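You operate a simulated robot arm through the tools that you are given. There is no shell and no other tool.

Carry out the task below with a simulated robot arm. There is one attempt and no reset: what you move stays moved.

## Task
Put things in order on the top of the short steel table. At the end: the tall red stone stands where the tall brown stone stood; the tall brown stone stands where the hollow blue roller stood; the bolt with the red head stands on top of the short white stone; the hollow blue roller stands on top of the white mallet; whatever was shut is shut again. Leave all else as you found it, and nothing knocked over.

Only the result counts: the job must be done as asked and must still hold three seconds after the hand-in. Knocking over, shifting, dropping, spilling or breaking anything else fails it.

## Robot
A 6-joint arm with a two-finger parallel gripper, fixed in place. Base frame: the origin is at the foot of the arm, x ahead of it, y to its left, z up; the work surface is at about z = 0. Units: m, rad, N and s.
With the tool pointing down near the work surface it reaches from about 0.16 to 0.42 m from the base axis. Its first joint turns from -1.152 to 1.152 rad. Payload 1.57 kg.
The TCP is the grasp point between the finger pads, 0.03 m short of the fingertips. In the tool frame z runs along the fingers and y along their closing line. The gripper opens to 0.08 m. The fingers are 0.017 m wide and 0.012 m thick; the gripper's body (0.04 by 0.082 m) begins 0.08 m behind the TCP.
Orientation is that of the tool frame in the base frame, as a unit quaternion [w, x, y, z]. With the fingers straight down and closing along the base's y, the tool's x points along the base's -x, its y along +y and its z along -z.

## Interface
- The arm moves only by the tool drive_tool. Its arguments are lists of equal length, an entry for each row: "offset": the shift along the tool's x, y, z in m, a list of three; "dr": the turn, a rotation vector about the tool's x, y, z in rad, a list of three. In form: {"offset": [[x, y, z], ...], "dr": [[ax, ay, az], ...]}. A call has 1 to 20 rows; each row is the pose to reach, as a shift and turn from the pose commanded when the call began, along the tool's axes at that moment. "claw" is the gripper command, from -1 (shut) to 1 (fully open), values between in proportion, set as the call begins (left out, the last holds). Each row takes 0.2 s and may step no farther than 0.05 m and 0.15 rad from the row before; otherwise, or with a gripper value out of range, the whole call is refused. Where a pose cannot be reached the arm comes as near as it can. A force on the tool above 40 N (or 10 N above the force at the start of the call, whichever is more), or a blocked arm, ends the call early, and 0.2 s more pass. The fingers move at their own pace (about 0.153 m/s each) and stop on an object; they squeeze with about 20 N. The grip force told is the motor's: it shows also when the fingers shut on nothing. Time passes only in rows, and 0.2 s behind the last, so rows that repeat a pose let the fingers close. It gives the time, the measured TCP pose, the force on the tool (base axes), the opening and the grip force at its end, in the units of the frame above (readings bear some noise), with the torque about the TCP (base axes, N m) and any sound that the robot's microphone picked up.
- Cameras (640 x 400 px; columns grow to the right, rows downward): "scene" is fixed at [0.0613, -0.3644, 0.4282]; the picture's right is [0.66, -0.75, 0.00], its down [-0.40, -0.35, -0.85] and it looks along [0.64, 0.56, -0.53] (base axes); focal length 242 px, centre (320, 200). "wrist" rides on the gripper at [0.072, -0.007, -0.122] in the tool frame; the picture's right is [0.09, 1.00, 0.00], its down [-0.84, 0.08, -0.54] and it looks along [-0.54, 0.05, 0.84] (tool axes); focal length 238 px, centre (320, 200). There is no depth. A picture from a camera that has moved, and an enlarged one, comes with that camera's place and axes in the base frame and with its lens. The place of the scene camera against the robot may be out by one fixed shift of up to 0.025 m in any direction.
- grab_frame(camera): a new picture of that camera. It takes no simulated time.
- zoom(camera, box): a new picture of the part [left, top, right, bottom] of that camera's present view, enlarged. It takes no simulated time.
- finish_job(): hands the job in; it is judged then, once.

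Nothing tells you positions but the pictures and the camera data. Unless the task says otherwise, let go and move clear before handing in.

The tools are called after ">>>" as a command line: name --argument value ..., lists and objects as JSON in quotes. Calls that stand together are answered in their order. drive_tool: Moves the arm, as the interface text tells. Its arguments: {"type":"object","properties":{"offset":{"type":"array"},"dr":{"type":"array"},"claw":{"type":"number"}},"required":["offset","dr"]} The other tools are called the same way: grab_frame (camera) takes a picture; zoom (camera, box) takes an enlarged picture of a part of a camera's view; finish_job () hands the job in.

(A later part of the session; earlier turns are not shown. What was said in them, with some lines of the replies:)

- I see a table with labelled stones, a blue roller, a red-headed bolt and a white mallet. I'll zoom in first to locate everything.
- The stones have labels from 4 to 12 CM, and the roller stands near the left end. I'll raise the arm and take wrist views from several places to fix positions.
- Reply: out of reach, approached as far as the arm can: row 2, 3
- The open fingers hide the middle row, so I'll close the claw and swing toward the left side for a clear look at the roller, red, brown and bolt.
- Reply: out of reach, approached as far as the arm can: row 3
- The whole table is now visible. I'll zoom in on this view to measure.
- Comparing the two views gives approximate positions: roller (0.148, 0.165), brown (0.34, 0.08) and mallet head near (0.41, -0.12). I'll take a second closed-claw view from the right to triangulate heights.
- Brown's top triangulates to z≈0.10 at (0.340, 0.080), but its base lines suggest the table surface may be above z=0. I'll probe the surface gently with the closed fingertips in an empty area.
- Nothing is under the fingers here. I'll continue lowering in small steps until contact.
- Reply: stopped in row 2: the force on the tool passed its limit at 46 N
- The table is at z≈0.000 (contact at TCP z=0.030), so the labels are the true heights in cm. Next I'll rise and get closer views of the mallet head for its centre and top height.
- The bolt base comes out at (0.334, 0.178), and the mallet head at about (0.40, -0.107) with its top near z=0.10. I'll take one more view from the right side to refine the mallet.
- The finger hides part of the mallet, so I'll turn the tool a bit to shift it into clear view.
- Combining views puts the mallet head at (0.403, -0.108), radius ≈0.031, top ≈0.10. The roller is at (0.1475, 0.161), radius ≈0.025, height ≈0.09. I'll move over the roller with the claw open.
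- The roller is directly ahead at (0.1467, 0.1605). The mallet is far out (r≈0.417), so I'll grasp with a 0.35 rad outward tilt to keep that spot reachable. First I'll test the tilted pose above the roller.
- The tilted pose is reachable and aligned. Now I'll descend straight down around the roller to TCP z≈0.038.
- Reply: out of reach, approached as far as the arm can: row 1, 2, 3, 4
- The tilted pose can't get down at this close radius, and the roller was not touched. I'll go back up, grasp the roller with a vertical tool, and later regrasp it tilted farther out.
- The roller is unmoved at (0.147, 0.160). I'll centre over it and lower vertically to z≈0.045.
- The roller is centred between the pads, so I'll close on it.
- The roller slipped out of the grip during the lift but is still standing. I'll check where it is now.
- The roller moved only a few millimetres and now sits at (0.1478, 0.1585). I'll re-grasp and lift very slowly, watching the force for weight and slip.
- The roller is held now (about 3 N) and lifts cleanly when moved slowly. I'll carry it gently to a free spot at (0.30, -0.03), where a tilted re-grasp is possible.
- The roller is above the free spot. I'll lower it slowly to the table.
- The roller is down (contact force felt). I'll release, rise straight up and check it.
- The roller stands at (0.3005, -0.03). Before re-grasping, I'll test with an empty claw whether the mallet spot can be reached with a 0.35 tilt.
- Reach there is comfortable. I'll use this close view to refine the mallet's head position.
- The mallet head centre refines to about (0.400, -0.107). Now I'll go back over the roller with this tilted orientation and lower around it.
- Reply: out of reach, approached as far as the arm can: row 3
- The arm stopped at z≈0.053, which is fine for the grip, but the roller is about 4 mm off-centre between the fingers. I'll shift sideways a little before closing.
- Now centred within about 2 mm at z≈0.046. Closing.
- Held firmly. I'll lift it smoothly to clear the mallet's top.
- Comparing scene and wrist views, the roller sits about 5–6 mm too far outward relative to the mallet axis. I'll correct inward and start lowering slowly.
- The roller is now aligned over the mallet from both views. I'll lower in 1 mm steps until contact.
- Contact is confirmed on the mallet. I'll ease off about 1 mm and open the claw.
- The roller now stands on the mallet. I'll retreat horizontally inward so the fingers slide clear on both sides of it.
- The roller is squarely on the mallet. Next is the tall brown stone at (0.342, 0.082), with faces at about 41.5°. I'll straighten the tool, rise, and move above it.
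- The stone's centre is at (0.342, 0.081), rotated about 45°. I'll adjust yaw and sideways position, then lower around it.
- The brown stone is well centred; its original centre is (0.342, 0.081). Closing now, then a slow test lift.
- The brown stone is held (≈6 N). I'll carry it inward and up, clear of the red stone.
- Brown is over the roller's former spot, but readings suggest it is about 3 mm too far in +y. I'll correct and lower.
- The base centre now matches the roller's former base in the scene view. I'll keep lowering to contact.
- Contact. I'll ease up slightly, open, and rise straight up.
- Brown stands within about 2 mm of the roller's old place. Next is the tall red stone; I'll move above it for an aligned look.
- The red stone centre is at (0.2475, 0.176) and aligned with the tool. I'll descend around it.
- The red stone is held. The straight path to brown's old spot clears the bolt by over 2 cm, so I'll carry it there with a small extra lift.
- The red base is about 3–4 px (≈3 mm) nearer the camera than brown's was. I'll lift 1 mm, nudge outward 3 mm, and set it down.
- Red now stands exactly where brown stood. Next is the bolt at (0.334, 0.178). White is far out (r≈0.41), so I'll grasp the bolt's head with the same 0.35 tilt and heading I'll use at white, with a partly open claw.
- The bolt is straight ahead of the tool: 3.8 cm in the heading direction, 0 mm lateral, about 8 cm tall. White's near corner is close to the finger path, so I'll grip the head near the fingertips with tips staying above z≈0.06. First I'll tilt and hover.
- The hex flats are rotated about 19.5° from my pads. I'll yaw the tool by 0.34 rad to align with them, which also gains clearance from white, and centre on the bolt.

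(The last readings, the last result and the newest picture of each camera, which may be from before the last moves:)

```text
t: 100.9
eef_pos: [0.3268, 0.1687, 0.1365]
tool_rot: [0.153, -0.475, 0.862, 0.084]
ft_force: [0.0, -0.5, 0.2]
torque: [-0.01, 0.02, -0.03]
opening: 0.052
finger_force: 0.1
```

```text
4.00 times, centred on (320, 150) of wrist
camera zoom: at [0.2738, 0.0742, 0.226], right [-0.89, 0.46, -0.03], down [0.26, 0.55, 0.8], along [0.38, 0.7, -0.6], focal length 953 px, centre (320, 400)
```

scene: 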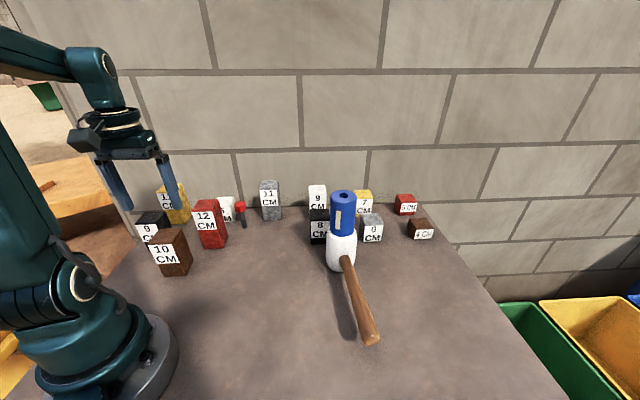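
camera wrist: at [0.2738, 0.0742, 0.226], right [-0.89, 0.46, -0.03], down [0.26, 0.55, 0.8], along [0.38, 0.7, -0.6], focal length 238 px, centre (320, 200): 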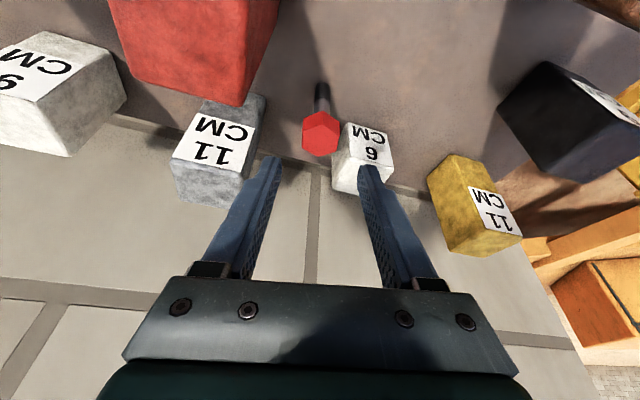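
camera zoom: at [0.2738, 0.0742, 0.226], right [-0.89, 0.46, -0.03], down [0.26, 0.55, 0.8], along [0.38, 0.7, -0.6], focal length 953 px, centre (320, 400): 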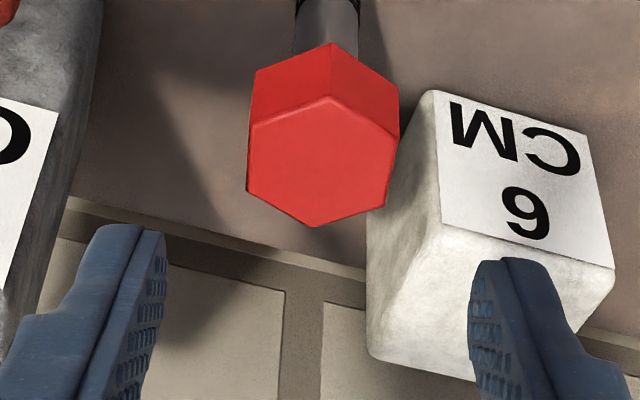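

The flats are now aligned. The bolt is 1.6 mm to the side; I'll correct that and descend to TCP z≈0.082.

>>> drive_tool --offset '[[-0.003, -0.0016, 0.0011], [0.0032, -0.0016, 0.0181], [0.0094, -0.0016, 0.0351], [0.0156, -0.0016, 0.0521], [0.0156, -0.0016, 0.0521]]' --dr '[[0, 0, 0], [0, 0, 0], [0, 0, 0], [0, 0, 0], [0, 0, 0]]'

>>> grab_frame --camera "wrist"

>>> zoom --camera "wrist" --box '[240, 110, 400, 210]'

>>> zoom --camera "scene" --box '[180, 160, 308, 240]'

```text
t: 102.1
eef_pos: [0.3307, 0.1722, 0.0813]
tool_rot: [0.152, -0.475, 0.863, 0.084]
ft_force: [-0.4, 0.4, -1.1]
torque: [-0.03, -0.01, 0.02]
opening: 0.052
finger_force: 0.0
```

```text
taken
camera wrist: at [0.2774, 0.0768, 0.1722], right [-0.89, 0.46, -0.03], down [0.26, 0.55, 0.8], along [0.38, 0.7, -0.6], focal length 238 px, centre (320, 200)
```

wrist: 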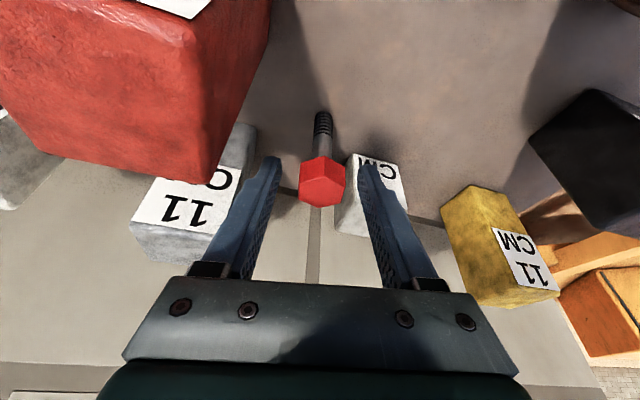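

```text
4.00 times, centred on (320, 160) of wrist
camera zoom: at [0.2774, 0.0768, 0.1722], right [-0.89, 0.46, -0.03], down [0.26, 0.55, 0.8], along [0.38, 0.7, -0.6], focal length 953 px, centre (320, 360)
```

zoom: 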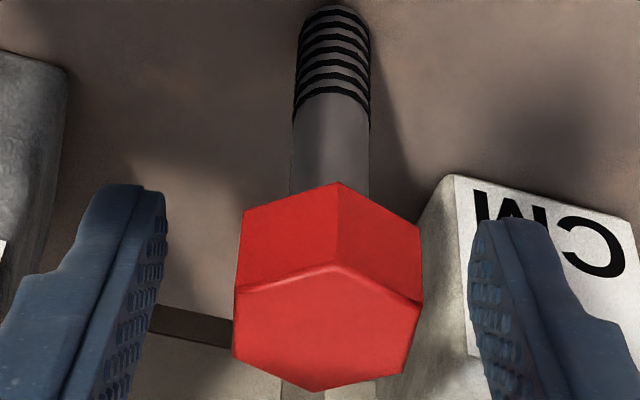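

```text
5.00 times, centred on (244, 200) of scene
camera zoom: at [0.0613, -0.3644, 0.4282], right [0.66, -0.75, 0.0], down [-0.4, -0.35, -0.85], along [0.64, 0.56, -0.53], focal length 1208 px, centre (700, 200)
```

zoom: 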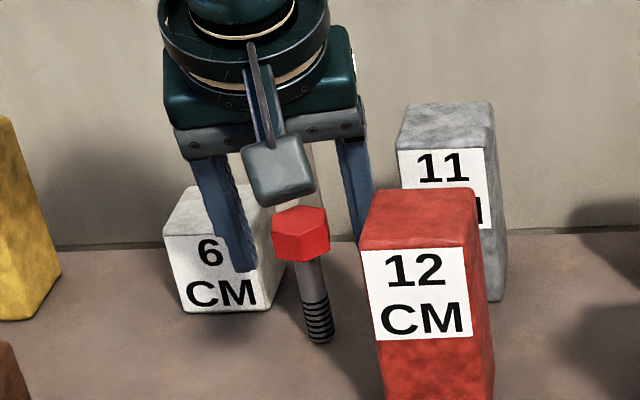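

The bolt head is centred within 1 mm. I'll close in two stages.

>>> drive_tool --offset '[[0, 0, 0], [0, 0, 0]]' --dr '[[0, 0, 0], [0, 0, 0]]' --claw -0.2

>>> zoom --camera "wrist" --box '[240, 110, 400, 210]'

```text
t: 102.7
eef_pos: [0.3304, 0.1724, 0.0816]
tool_rot: [0.152, -0.474, 0.863, 0.084]
ft_force: [0.4, 0.0, 0.2]
torque: [0.0, 0.01, 0.01]
opening: 0.0322
finger_force: 0.1
```

```text
4.00 times, centred on (320, 160) of wrist
camera zoom: at [0.2775, 0.0768, 0.1724], right [-0.89, 0.46, -0.03], down [0.26, 0.55, 0.8], along [0.38, 0.7, -0.6], focal length 953 px, centre (320, 360)
```

zoom: 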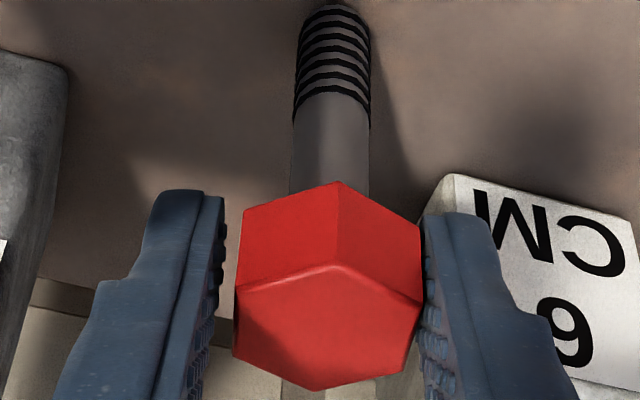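

>>> drive_tool --offset '[[0, 0.0007, 0], [0, 0.0007, 0]]' --dr '[[0, 0, 0], [0, 0, 0]]'

>>> drive_tool --offset '[[0, 0, 0], [0, 0, 0], [0, 0, 0]]' --dr '[[0, 0, 0], [0, 0, 0], [0, 0, 0]]' --claw -1

>>> zoom --camera "wrist" --box '[240, 110, 400, 210]'

>>> zoom --camera "scene" --box '[180, 160, 308, 240]'

```text
t: 103.3
eef_pos: [0.3299, 0.1718, 0.0815]
tool_rot: [0.153, -0.474, 0.863, 0.083]
ft_force: [-0.7, -0.8, 0.5]
torque: [0.01, 0.01, -0.04]
opening: 0.0318
finger_force: 0.0
```

```text
t: 104.1
eef_pos: [0.3312, 0.1722, 0.0821]
tool_rot: [0.153, -0.475, 0.863, 0.084]
ft_force: [-1.3, -0.3, 1.9]
torque: [-0.07, 0.02, -0.02]
opening: 0.0279
finger_force: 19.9
```

```text
4.00 times, centred on (320, 160) of wrist
camera zoom: at [0.2771, 0.0768, 0.1724], right [-0.89, 0.46, -0.03], down [0.26, 0.55, 0.8], along [0.38, 0.7, -0.6], focal length 953 px, centre (320, 360)
```

zoom: 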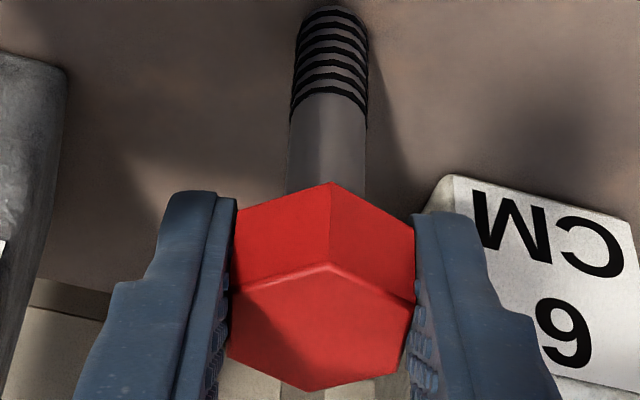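

```text
5.00 times, centred on (244, 200) of scene
camera zoom: at [0.0613, -0.3644, 0.4282], right [0.66, -0.75, 0.0], down [-0.4, -0.35, -0.85], along [0.64, 0.56, -0.53], focal length 1208 px, centre (700, 200)
```

zoom: 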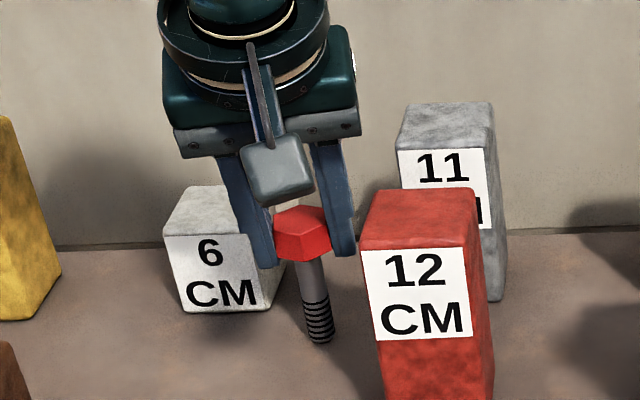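

The bolt is gripped by its flats and upright. Slow test lift.

>>> drive_tool --offset '[[-0.0003, 0, -0.0009], [-0.0007, 0, -0.0019], [-0.0014, 0, -0.0038], [-0.0024, 0, -0.0066], [-0.0034, 0, -0.0094], [-0.0048, 0, -0.0132], [-0.0069, 0, -0.0188]]' --dr '[[0, 0, 0], [0, 0, 0], [0, 0, 0], [0, 0, 0], [0, 0, 0], [0, 0, 0], [0, 0, 0]]'

>>> zoom --camera "scene" --box '[180, 160, 308, 240]'

>>> grab_frame --camera "wrist"

```text
t: 105.7
eef_pos: [0.3301, 0.1727, 0.1005]
tool_rot: [0.153, -0.475, 0.863, 0.084]
ft_force: [-0.5, 0.1, -0.9]
torque: [-0.01, 0.0, 0.0]
opening: 0.0277
finger_force: 19.9
```

```text
5.00 times, centred on (244, 200) of scene
camera zoom: at [0.0613, -0.3644, 0.4282], right [0.66, -0.75, 0.0], down [-0.4, -0.35, -0.85], along [0.64, 0.56, -0.53], focal length 1208 px, centre (700, 200)
```

zoom: 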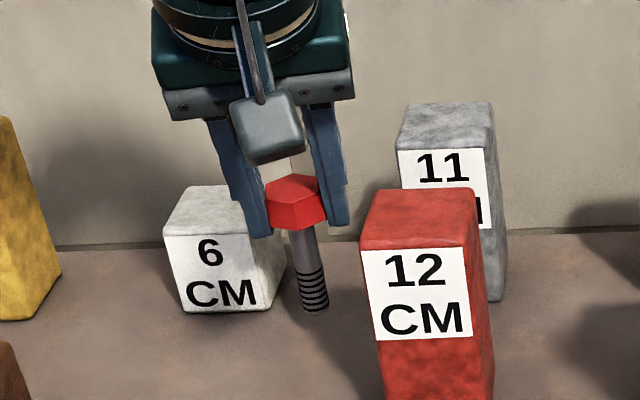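

```text
taken
camera wrist: at [0.2771, 0.0771, 0.192], right [-0.89, 0.46, -0.03], down [0.26, 0.55, 0.8], along [0.38, 0.7, -0.6], focal length 238 px, centre (320, 200)
```

wrist: 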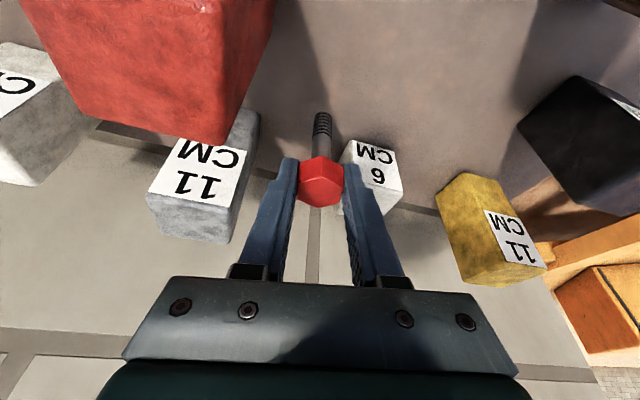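

>>> drive_tool --offset '[[-0.0009, 0, -0.0025], [-0.0032, 0, -0.0088], [-0.0064, 0, -0.0175], [-0.0103, 0, -0.0281], [-0.0141, 0, -0.0388], [-0.0178, 0, -0.0488], [-0.021, 0, -0.0575], [-0.0228, 0, -0.0625], [-0.0228, 0, -0.0625]]' --dr '[[0, 0, 0], [0, 0, 0], [0, 0, 0], [0, 0, 0], [0, 0, 0], [0, 0, 0], [0, 0, 0], [0, 0, 0], [0, 0, 0]]'

>>> grab_frame --camera "wrist"

>>> zoom --camera "wrist" --box '[300, 100, 460, 200]'

>>> zoom --camera "scene" --box '[170, 130, 314, 240]'

```text
t: 107.7
eef_pos: [0.3293, 0.1732, 0.1685]
tool_rot: [0.152, -0.475, 0.863, 0.084]
ft_force: [-0.2, -0.1, -2.2]
torque: [-0.01, 0.02, 0.02]
opening: 0.0274
finger_force: 20.4
```

```text
taken
camera wrist: at [0.2769, 0.0771, 0.2587], right [-0.89, 0.46, -0.03], down [0.26, 0.55, 0.8], along [0.38, 0.7, -0.6], focal length 238 px, centre (320, 200)
```

wrist: 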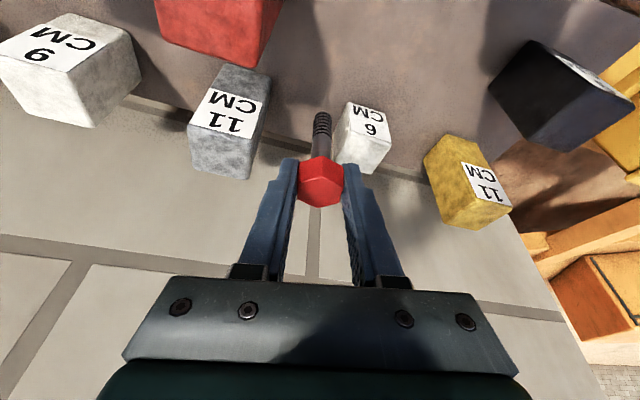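

```text
4.00 times, centred on (380, 150) of wrist
camera zoom: at [0.2769, 0.0771, 0.2587], right [-0.89, 0.46, -0.03], down [0.26, 0.55, 0.8], along [0.38, 0.7, -0.6], focal length 953 px, centre (80, 400)
```

zoom: 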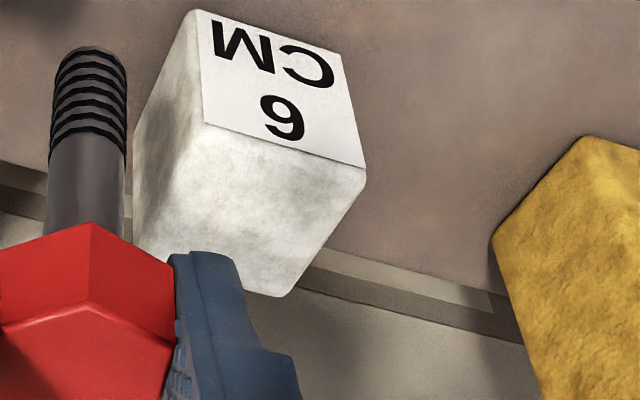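

```text
3.64 times, centred on (242, 185) of scene
camera zoom: at [0.0613, -0.3644, 0.4282], right [0.66, -0.75, 0.0], down [-0.4, -0.35, -0.85], along [0.64, 0.56, -0.53], focal length 878 px, centre (604, 254)
```

zoom: 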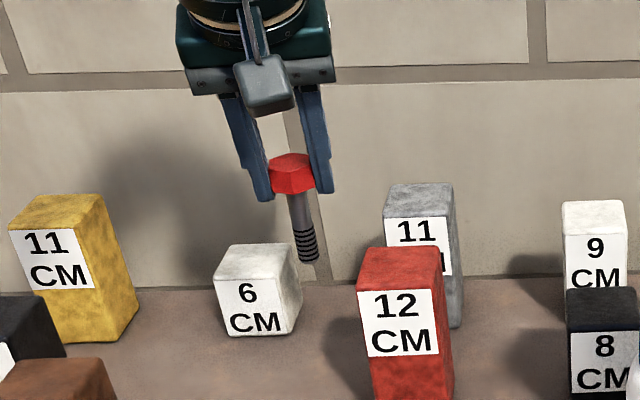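

White's top centre measures (0.3237, 0.252), and the bolt hangs vertically at (0.331, 0.176). I'll carry it over white.

>>> drive_tool --offset '[[-0.0022, 0.0019, 0.0011], [-0.0076, 0.0066, 0.0037], [-0.0153, 0.0131, 0.0074], [-0.0245, 0.0211, 0.0118], [-0.0338, 0.0291, 0.0163], [-0.0425, 0.0366, 0.0205], [-0.0501, 0.0431, 0.0242], [-0.0545, 0.0469, 0.0263], [-0.0545, 0.0469, 0.0263]]' --dr '[[0, 0, 0], [0, 0, 0], [0, 0, 0], [0, 0, 0], [0, 0, 0], [0, 0, 0], [0, 0, 0], [0, 0, 0], [0, 0, 0]]'

>>> grab_frame --camera "wrist"

>>> zoom --camera "wrist" --box '[240, 80, 400, 180]'

>>> zoom --camera "scene" --box '[180, 150, 276, 230]'

```text
t: 109.7
eef_pos: [0.3225, 0.2486, 0.1632]
tool_rot: [0.153, -0.475, 0.863, 0.085]
ft_force: [0.3, -0.9, -1.8]
torque: [-0.03, 0.0, 0.0]
opening: 0.0278
finger_force: 19.6
```

```text
taken
camera wrist: at [0.2693, 0.1532, 0.2531], right [-0.89, 0.46, -0.03], down [0.26, 0.55, 0.8], along [0.38, 0.7, -0.6], focal length 238 px, centre (320, 200)
```

wrist: 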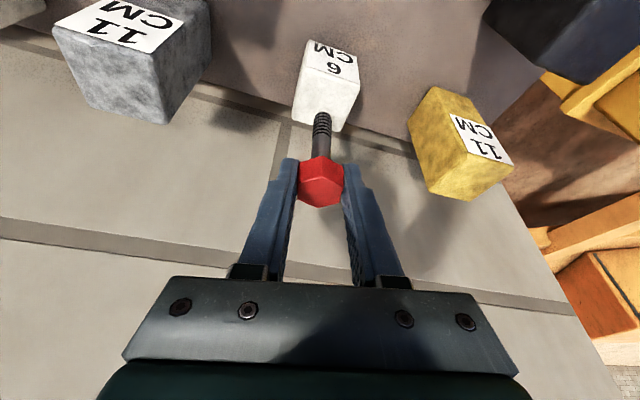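

```text
4.00 times, centred on (320, 130) of wrist
camera zoom: at [0.2693, 0.1532, 0.2531], right [-0.89, 0.46, -0.03], down [0.26, 0.55, 0.8], along [0.38, 0.7, -0.6], focal length 953 px, centre (320, 480)
```

zoom: 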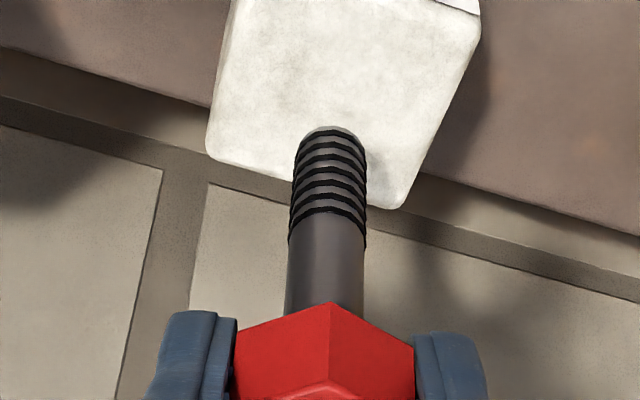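

```text
5.00 times, centred on (228, 190) of scene
camera zoom: at [0.0613, -0.3644, 0.4282], right [0.66, -0.75, 0.0], down [-0.4, -0.35, -0.85], along [0.64, 0.56, -0.53], focal length 1208 px, centre (780, 250)
```

zoom: 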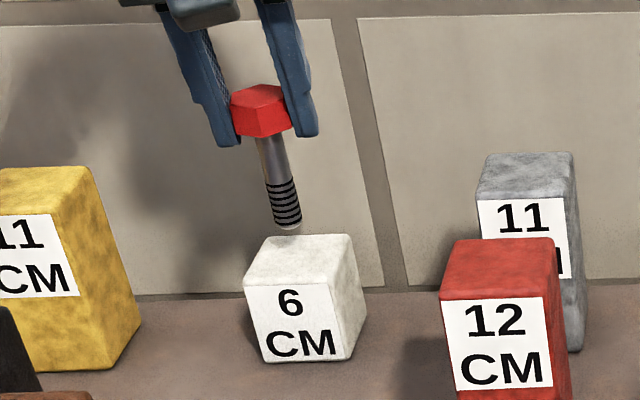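

The wrist view says the bolt is centred over white, but the scene view hints at a small offset. I'll lower to a few millimetres above the surface, where the height ambiguity vanishes.

>>> drive_tool --offset '[[0.0007, 0, 0.0019], [0.0021, 0, 0.0056], [0.0034, 0, 0.0094], [0.0045, 0, 0.0122], [0.0052, 0, 0.0141], [0.0052, 0, 0.0141]]' --dr '[[0, 0, 0], [0, 0, 0], [0, 0, 0], [0, 0, 0], [0, 0, 0], [0, 0, 0]]'

>>> zoom --camera "wrist" --box '[240, 70, 400, 170]'

>>> zoom --camera "scene" --box '[190, 160, 270, 230]'

```text
t: 111.1
eef_pos: [0.3225, 0.2479, 0.1453]
tool_rot: [0.153, -0.474, 0.863, 0.085]
ft_force: [0.6, -0.1, -1.6]
torque: [-0.01, -0.02, -0.01]
opening: 0.0277
finger_force: 19.8
```

```text
4.00 times, centred on (320, 120) of wrist
camera zoom: at [0.2689, 0.1529, 0.2374], right [-0.89, 0.46, -0.03], down [0.26, 0.55, 0.8], along [0.38, 0.7, -0.6], focal length 953 px, centre (320, 520)
```

zoom: 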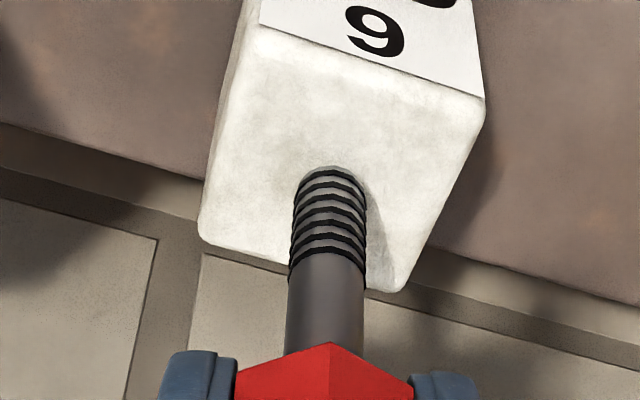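

```text
5.71 times, centred on (230, 195) of scene
camera zoom: at [0.0613, -0.3644, 0.4282], right [0.66, -0.75, 0.0], down [-0.4, -0.35, -0.85], along [0.64, 0.56, -0.53], focal length 1380 px, centre (834, 229)
```

zoom: 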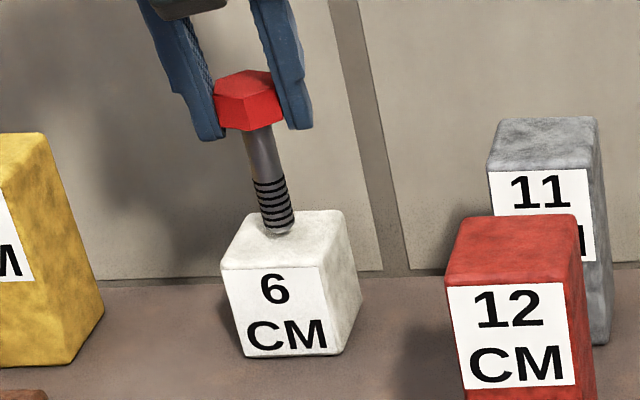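

Both views agree within about 2–3 mm. I'll lower slowly to contact.

>>> drive_tool --offset '[[0.0003, 0, 0.0009], [0.0007, 0, 0.0019], [0.001, 0, 0.0028], [0.001, 0, 0.0028]]' --dr '[[0, 0, 0], [0, 0, 0], [0, 0, 0], [0, 0, 0]]'

>>> drive_tool --offset '[[0.0002, 0, 0.0005], [0.0003, 0, 0.0009], [0.0003, 0, 0.0009]]' --dr '[[0, 0, 0], [0, 0, 0], [0, 0, 0]]'

```text
t: 112.1
eef_pos: [0.3235, 0.2489, 0.1444]
tool_rot: [0.152, -0.475, 0.863, 0.084]
ft_force: [0.0, -0.5, -0.8]
torque: [-0.03, -0.01, -0.01]
opening: 0.0277
finger_force: 19.8
```

```text
t: 112.9
eef_pos: [0.3223, 0.2479, 0.1419]
tool_rot: [0.153, -0.474, 0.863, 0.083]
ft_force: [1.1, -1.1, -2.8]
torque: [-0.02, 0.01, -0.05]
opening: 0.0275
finger_force: 20.1
```

>>> drive_tool --offset '[[0.0002, 0, 0.0005], [0.0003, 0, 0.0009], [0.0003, 0, 0.0009]]' --dr '[[0, 0, 0], [0, 0, 0], [0, 0, 0]]'

>>> zoom --camera "scene" --box '[190, 160, 270, 230]'

```text
t: 113.7
eef_pos: [0.3225, 0.249, 0.1415]
tool_rot: [0.153, -0.475, 0.863, 0.085]
ft_force: [-0.3, 0.6, -0.9]
torque: [0.01, 0.0, -0.03]
opening: 0.0278
finger_force: 19.6
```

```text
5.71 times, centred on (230, 195) of scene
camera zoom: at [0.0613, -0.3644, 0.4282], right [0.66, -0.75, 0.0], down [-0.4, -0.35, -0.85], along [0.64, 0.56, -0.53], focal length 1380 px, centre (834, 229)
```

zoom: 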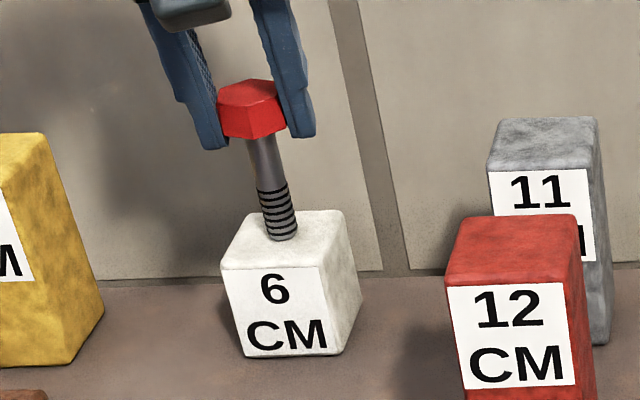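

>>> drive_tool --offset '[[0.0002, 0, 0.0005], [0.0002, 0, 0.0005]]' --dr '[[0, 0, 0], [0, 0, 0]]'

>>> drive_tool --offset '[[0.0002, 0, 0.0005], [0.0002, 0, 0.0005]]' --dr '[[0, 0, 0], [0, 0, 0]]'

>>> drive_tool --offset '[[0.0002, 0, 0.0005], [0.0002, 0, 0.0005]]' --dr '[[0, 0, 0], [0, 0, 0]]'

```text
t: 114.3
eef_pos: [0.3228, 0.2481, 0.1413]
tool_rot: [0.153, -0.474, 0.863, 0.084]
ft_force: [-0.2, 0.4, 0.1]
torque: [0.06, 0.01, 0.01]
opening: 0.0276
finger_force: 20.0
```

```text
t: 114.9
eef_pos: [0.3244, 0.248, 0.1409]
tool_rot: [0.153, -0.474, 0.863, 0.084]
ft_force: [-4.4, -3.1, 10.9]
torque: [-0.2, 0.3, 0.01]
opening: 0.0277
finger_force: 20.1
```

```text
t: 115.5
eef_pos: [0.324, 0.2488, 0.1403]
tool_rot: [0.155, -0.474, 0.863, 0.084]
ft_force: [-2.1, -0.8, 15.4]
torque: [-0.06, 0.13, 0.04]
opening: 0.0273
finger_force: 20.0
```

Contact. I'll relieve the pressure slightly and check verticality before releasing.

>>> drive_tool --offset '[[-0.0002, 0, -0.0005], [-0.0003, 0, -0.0008], [-0.0003, 0, -0.0008]]' --dr '[[0, 0, 0], [0, 0, 0], [0, 0, 0]]'

>>> zoom --camera "scene" --box '[190, 160, 270, 230]'

>>> zoom --camera "wrist" --box '[240, 70, 400, 170]'

```text
t: 116.3
eef_pos: [0.3234, 0.2479, 0.1421]
tool_rot: [0.152, -0.475, 0.863, 0.084]
ft_force: [2.5, 1.0, 4.1]
torque: [0.13, -0.22, 0.01]
opening: 0.0277
finger_force: 20.1
```

```text
5.71 times, centred on (230, 195) of scene
camera zoom: at [0.0613, -0.3644, 0.4281], right [0.66, -0.75, 0.0], down [-0.4, -0.35, -0.85], along [0.64, 0.56, -0.53], focal length 1380 px, centre (834, 229)
```

zoom: 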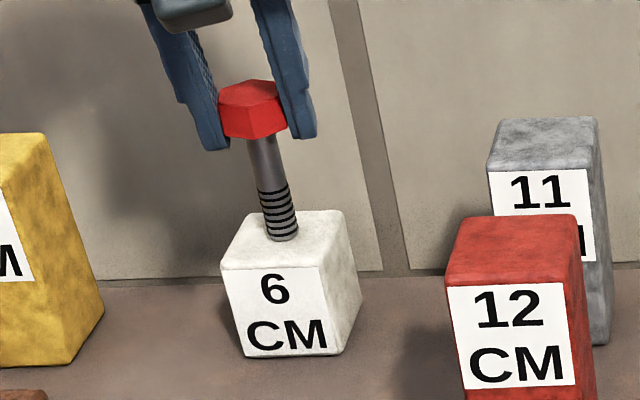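

```text
4.00 times, centred on (320, 120) of wrist
camera zoom: at [0.2698, 0.1527, 0.2321], right [-0.89, 0.46, -0.03], down [0.26, 0.55, 0.8], along [0.38, 0.7, -0.6], focal length 953 px, centre (320, 520)
```

zoom: 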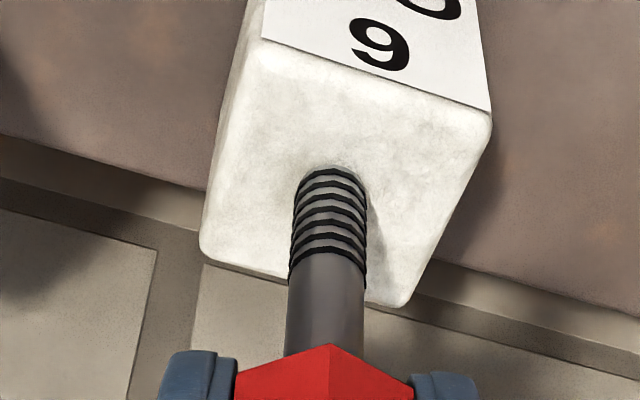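

The bolt is upright on white's top. I'll release in stages.

>>> drive_tool --offset '[[0, 0, 0], [0, 0, 0], [0, 0, 0]]' --dr '[[0, 0, 0], [0, 0, 0], [0, 0, 0]]' --claw -0.2

>>> zoom --camera "scene" --box '[190, 160, 270, 230]'

>>> zoom --camera "wrist" --box '[240, 100, 400, 200]'

```text
t: 117.1
eef_pos: [0.3221, 0.2481, 0.1413]
tool_rot: [0.153, -0.474, 0.863, 0.084]
ft_force: [-0.7, -0.8, -0.7]
torque: [0.0, -0.01, -0.02]
opening: 0.0319
finger_force: 0.0
```

```text
5.71 times, centred on (230, 195) of scene
camera zoom: at [0.0613, -0.3644, 0.4282], right [0.66, -0.75, 0.0], down [-0.4, -0.35, -0.85], along [0.64, 0.56, -0.53], focal length 1380 px, centre (834, 229)
```

zoom: 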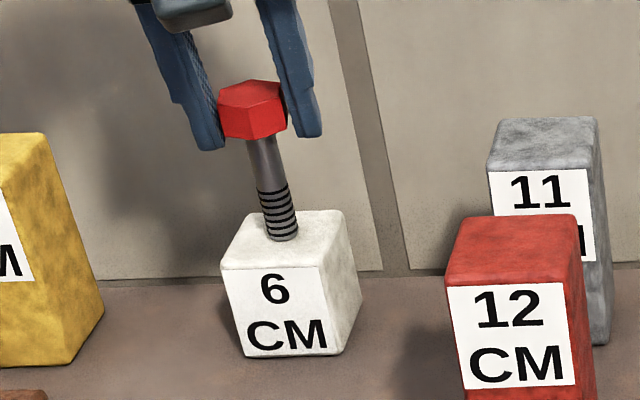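

```text
4.00 times, centred on (320, 150) of wrist
camera zoom: at [0.2698, 0.1527, 0.2323], right [-0.89, 0.46, -0.03], down [0.26, 0.55, 0.8], along [0.38, 0.7, -0.6], focal length 953 px, centre (320, 400)
```

zoom: 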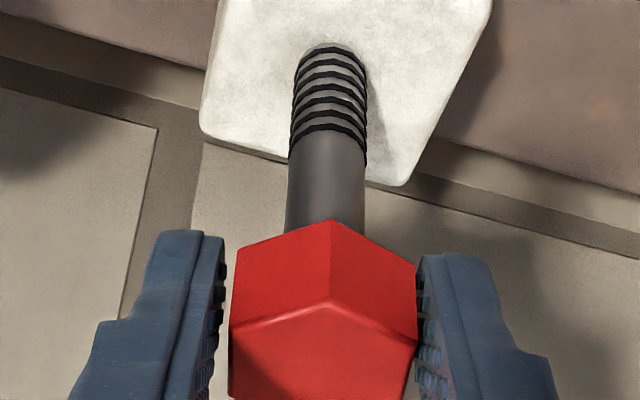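

The bolt stands on its own. I'll open wider and retreat straight back between the fingers.

>>> drive_tool --offset '[[0, 0, 0], [0, 0, 0], [0, 0, 0]]' --dr '[[0, 0, 0], [0, 0, 0], [0, 0, 0]]' --claw 0.8

>>> grab_frame --camera "wrist"

>>> drive_tool --offset '[[0.0047, 0, -0.0017], [0.0141, 0, -0.0051], [0.0282, 0, -0.0103], [0.047, 0, -0.0171], [0.0705, 0, -0.0257], [0.0939, 0, -0.0343], [0.0939, 0, -0.0343]]' --dr '[[0, 0, 0], [0, 0, 0], [0, 0, 0], [0, 0, 0], [0, 0, 0], [0, 0, 0], [0, 0, 0]]'

>>> grab_frame --camera "wrist"

>>> grab_frame --camera "scene"

```text
t: 117.9
eef_pos: [0.3234, 0.2487, 0.1418]
tool_rot: [0.152, -0.475, 0.863, 0.084]
ft_force: [0.0, 0.8, -0.3]
torque: [-0.03, 0.02, 0.0]
opening: 0.0717
finger_force: 0.2
```

```text
taken
camera wrist: at [0.2698, 0.1527, 0.2323], right [-0.89, 0.46, -0.03], down [0.26, 0.55, 0.8], along [0.38, 0.7, -0.6], focal length 238 px, centre (320, 200)
```

wrist: 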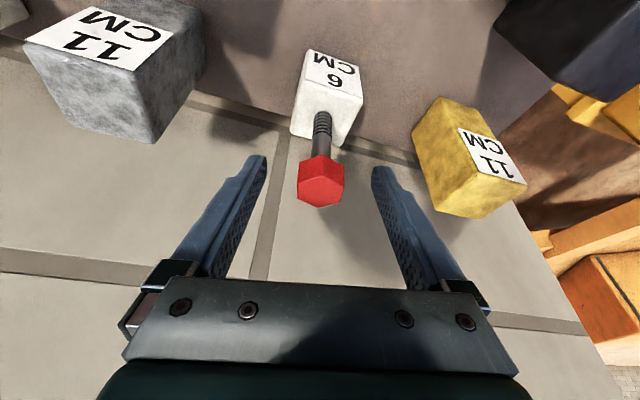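

```text
t: 119.5
eef_pos: [0.2694, 0.164, 0.1413]
tool_rot: [0.153, -0.474, 0.863, 0.084]
ft_force: [0.1, -0.5, 0.1]
torque: [0.01, -0.04, 0.01]
opening: 0.072
finger_force: 0.1
```

```text
taken
camera wrist: at [0.2153, 0.0683, 0.2318], right [-0.89, 0.46, -0.03], down [0.26, 0.55, 0.8], along [0.38, 0.7, -0.6], focal length 238 px, centre (320, 200)
```

wrist: 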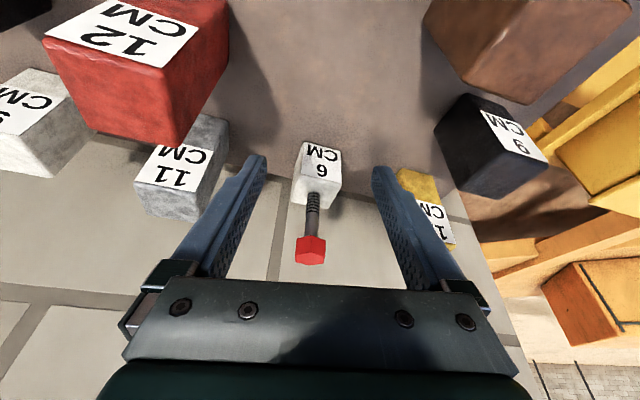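

```text
taken
```

scene: 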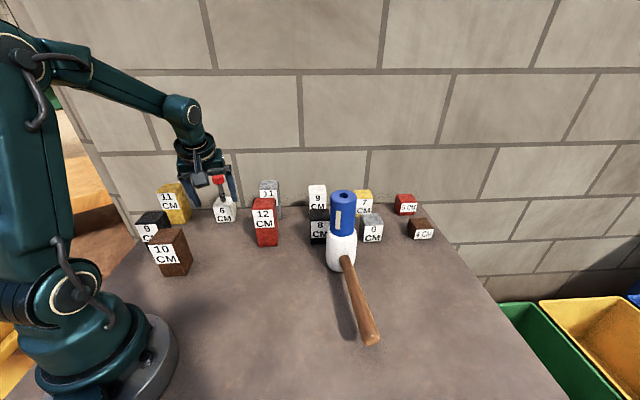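

The bolt stands on white. I'll raise the arm clear, straighten it, and inspect everything.

>>> drive_tool --offset '[[-0.0103, 0, -0.0282], [-0.0206, 0, -0.0564], [-0.0274, 0, -0.0752]]' --dr '[[0, 0, 0], [0, 0, 0], [0, 0, 0]]'

>>> drive_tool --offset '[[0.015, -0.02, -0.005], [0.03, -0.04, -0.01], [0.045, -0.06, -0.015], [0.06, -0.08, -0.02], [0.06, -0.08, -0.02]]' --dr '[[0, 0.12, 0], [0, 0.24, 0], [0, 0.35, 0], [0, 0.35, 0], [0, 0.35, 0]]'

>>> grab_frame --camera "scene"

>>> grab_frame --camera "wrist"

>>> zoom --camera "scene" --box '[120, 170, 290, 280]'

>>> zoom --camera "scene" --box '[280, 170, 450, 280]'

```text
t: 120.3
eef_pos: [0.2678, 0.164, 0.2226]
tool_rot: [0.153, -0.475, 0.863, 0.084]
ft_force: [-0.9, 1.0, -0.4]
torque: [0.0, -0.01, 0.0]
opening: 0.0722
finger_force: 0.1
```

```text
t: 121.5
eef_pos: [0.302, 0.0656, 0.2217]
tool_rot: [0.0, -0.482, 0.876, 0.0]
ft_force: [-0.5, -0.8, 0.0]
torque: [0.0, 0.0, 0.02]
opening: 0.0721
finger_force: 0.0
```

```text
taken
```

scene: 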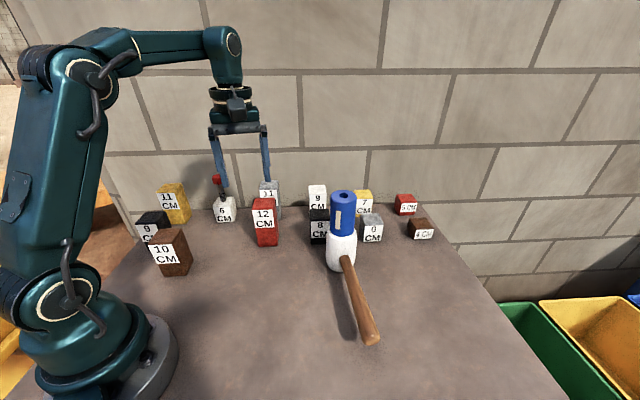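

```text
taken
camera wrist: at [0.2687, 0.002, 0.3439], right [-0.89, 0.46, 0.0], down [0.38, 0.75, 0.54], along [0.25, 0.48, -0.84], focal length 238 px, centre (320, 200)
```

wrist: 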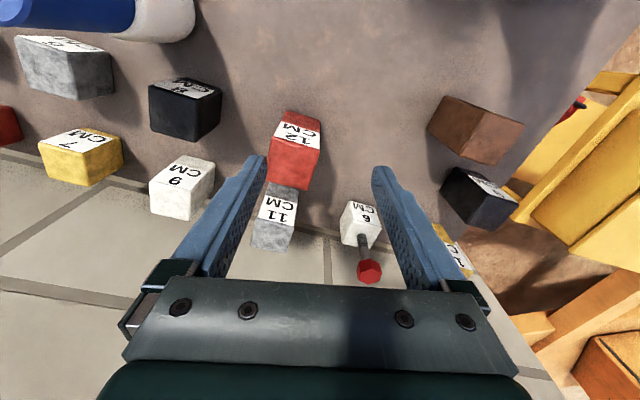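

```text
3.64 times, centred on (205, 225) of scene
camera zoom: at [0.0613, -0.3644, 0.4282], right [0.66, -0.75, 0.0], down [-0.4, -0.35, -0.85], along [0.64, 0.56, -0.53], focal length 878 px, centre (738, 109)
```

zoom: 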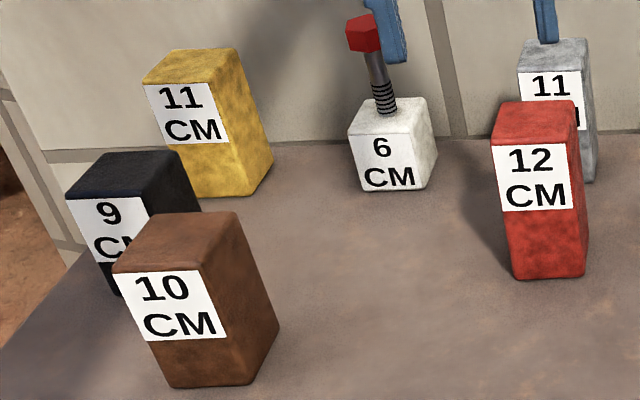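

```text
3.64 times, centred on (365, 225) of scene
camera zoom: at [0.0613, -0.3644, 0.4282], right [0.66, -0.75, 0.0], down [-0.4, -0.35, -0.85], along [0.64, 0.56, -0.53], focal length 878 px, centre (156, 109)
```

zoom: 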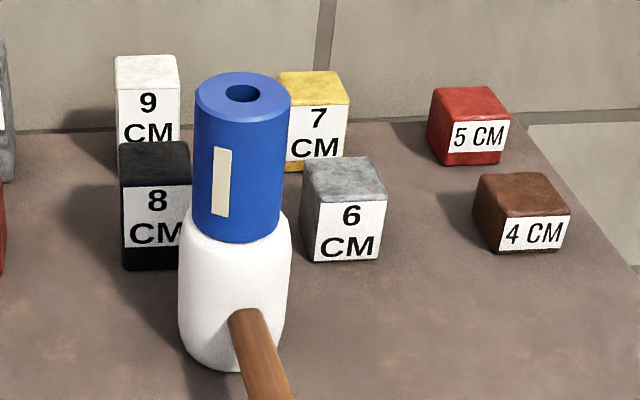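

Everything looks in place. I'll move the arm back to a neutral spot, let time pass, and check once more for stability.

>>> drive_tool --offset '[[0.04, 0, -0.005], [0.08, 0, -0.01], [0.08, 0, -0.01], [0.08, 0, -0.01], [0.08, 0, -0.01], [0.08, 0, -0.01], [0.08, 0, -0.01], [0.08, 0, -0.01], [0.08, 0, -0.01], [0.08, 0, -0.01]]' --dr '[[0, 0, 0], [0, 0, 0], [0, 0, 0], [0, 0, 0], [0, 0, 0], [0, 0, 0], [0, 0, 0], [0, 0, 0], [0, 0, 0], [0, 0, 0]]'

>>> grab_frame --camera "scene"

>>> zoom --camera "scene" --box '[120, 170, 290, 280]'

```text
t: 123.7
eef_pos: [0.2563, 0.0009, 0.2285]
tool_rot: [0.0, -0.481, 0.877, -0.001]
ft_force: [-0.1, 0.3, -0.4]
torque: [0.01, 0.02, -0.02]
opening: 0.0718
finger_force: 0.0
```

```text
taken
```

scene: 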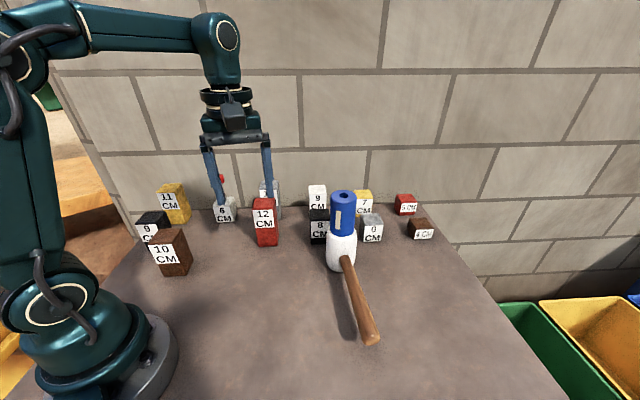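

```text
3.64 times, centred on (205, 225) of scene
camera zoom: at [0.0613, -0.3644, 0.4282], right [0.66, -0.75, 0.0], down [-0.4, -0.35, -0.85], along [0.64, 0.56, -0.53], focal length 878 px, centre (738, 109)
```

zoom: 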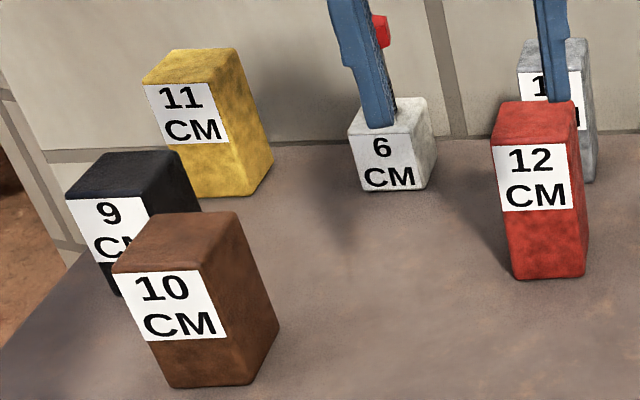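

Everything is stable after a couple of seconds. Red is in brown's old place, brown is in the roller's old place, the bolt is on the short white stone, and the roller is on the mallet. The arm is clear and nothing that was shut has been opened, so I'm handing in.

>>> finish_job

```text
The job is handed in.
```

The table is rearranged as you asked, and I've handed the job in. I don't have the judge's verdict. The scene looked stable for about two seconds before hand-in, with the arm clear.

- **Red stone (12 cm):** it stands where the tall brown stone stood, about 2 mm off by the pictures.
- **Brown stone (10 cm):** it stands where the blue roller stood, about 2–3 mm off by the pictures.
- **Bolt:** it stands upright, head up, near the centre of the short white stone's top (6 cm).
- **Roller:** it stands upright on the white mallet's head, close to centred.
- **Shut things:** I saw nothing shut on the table and opened nothing.

The roller slipped out of the grip on my first lift. It stayed upright and moved only a few millimetres, and I then re-gripped it and moved it slowly. I also set it down once on a free patch of table so I could grip it at a tilt, because the mallet was too far out to reach with the tool straight down.

I saw nothing else knocked over or shifted.
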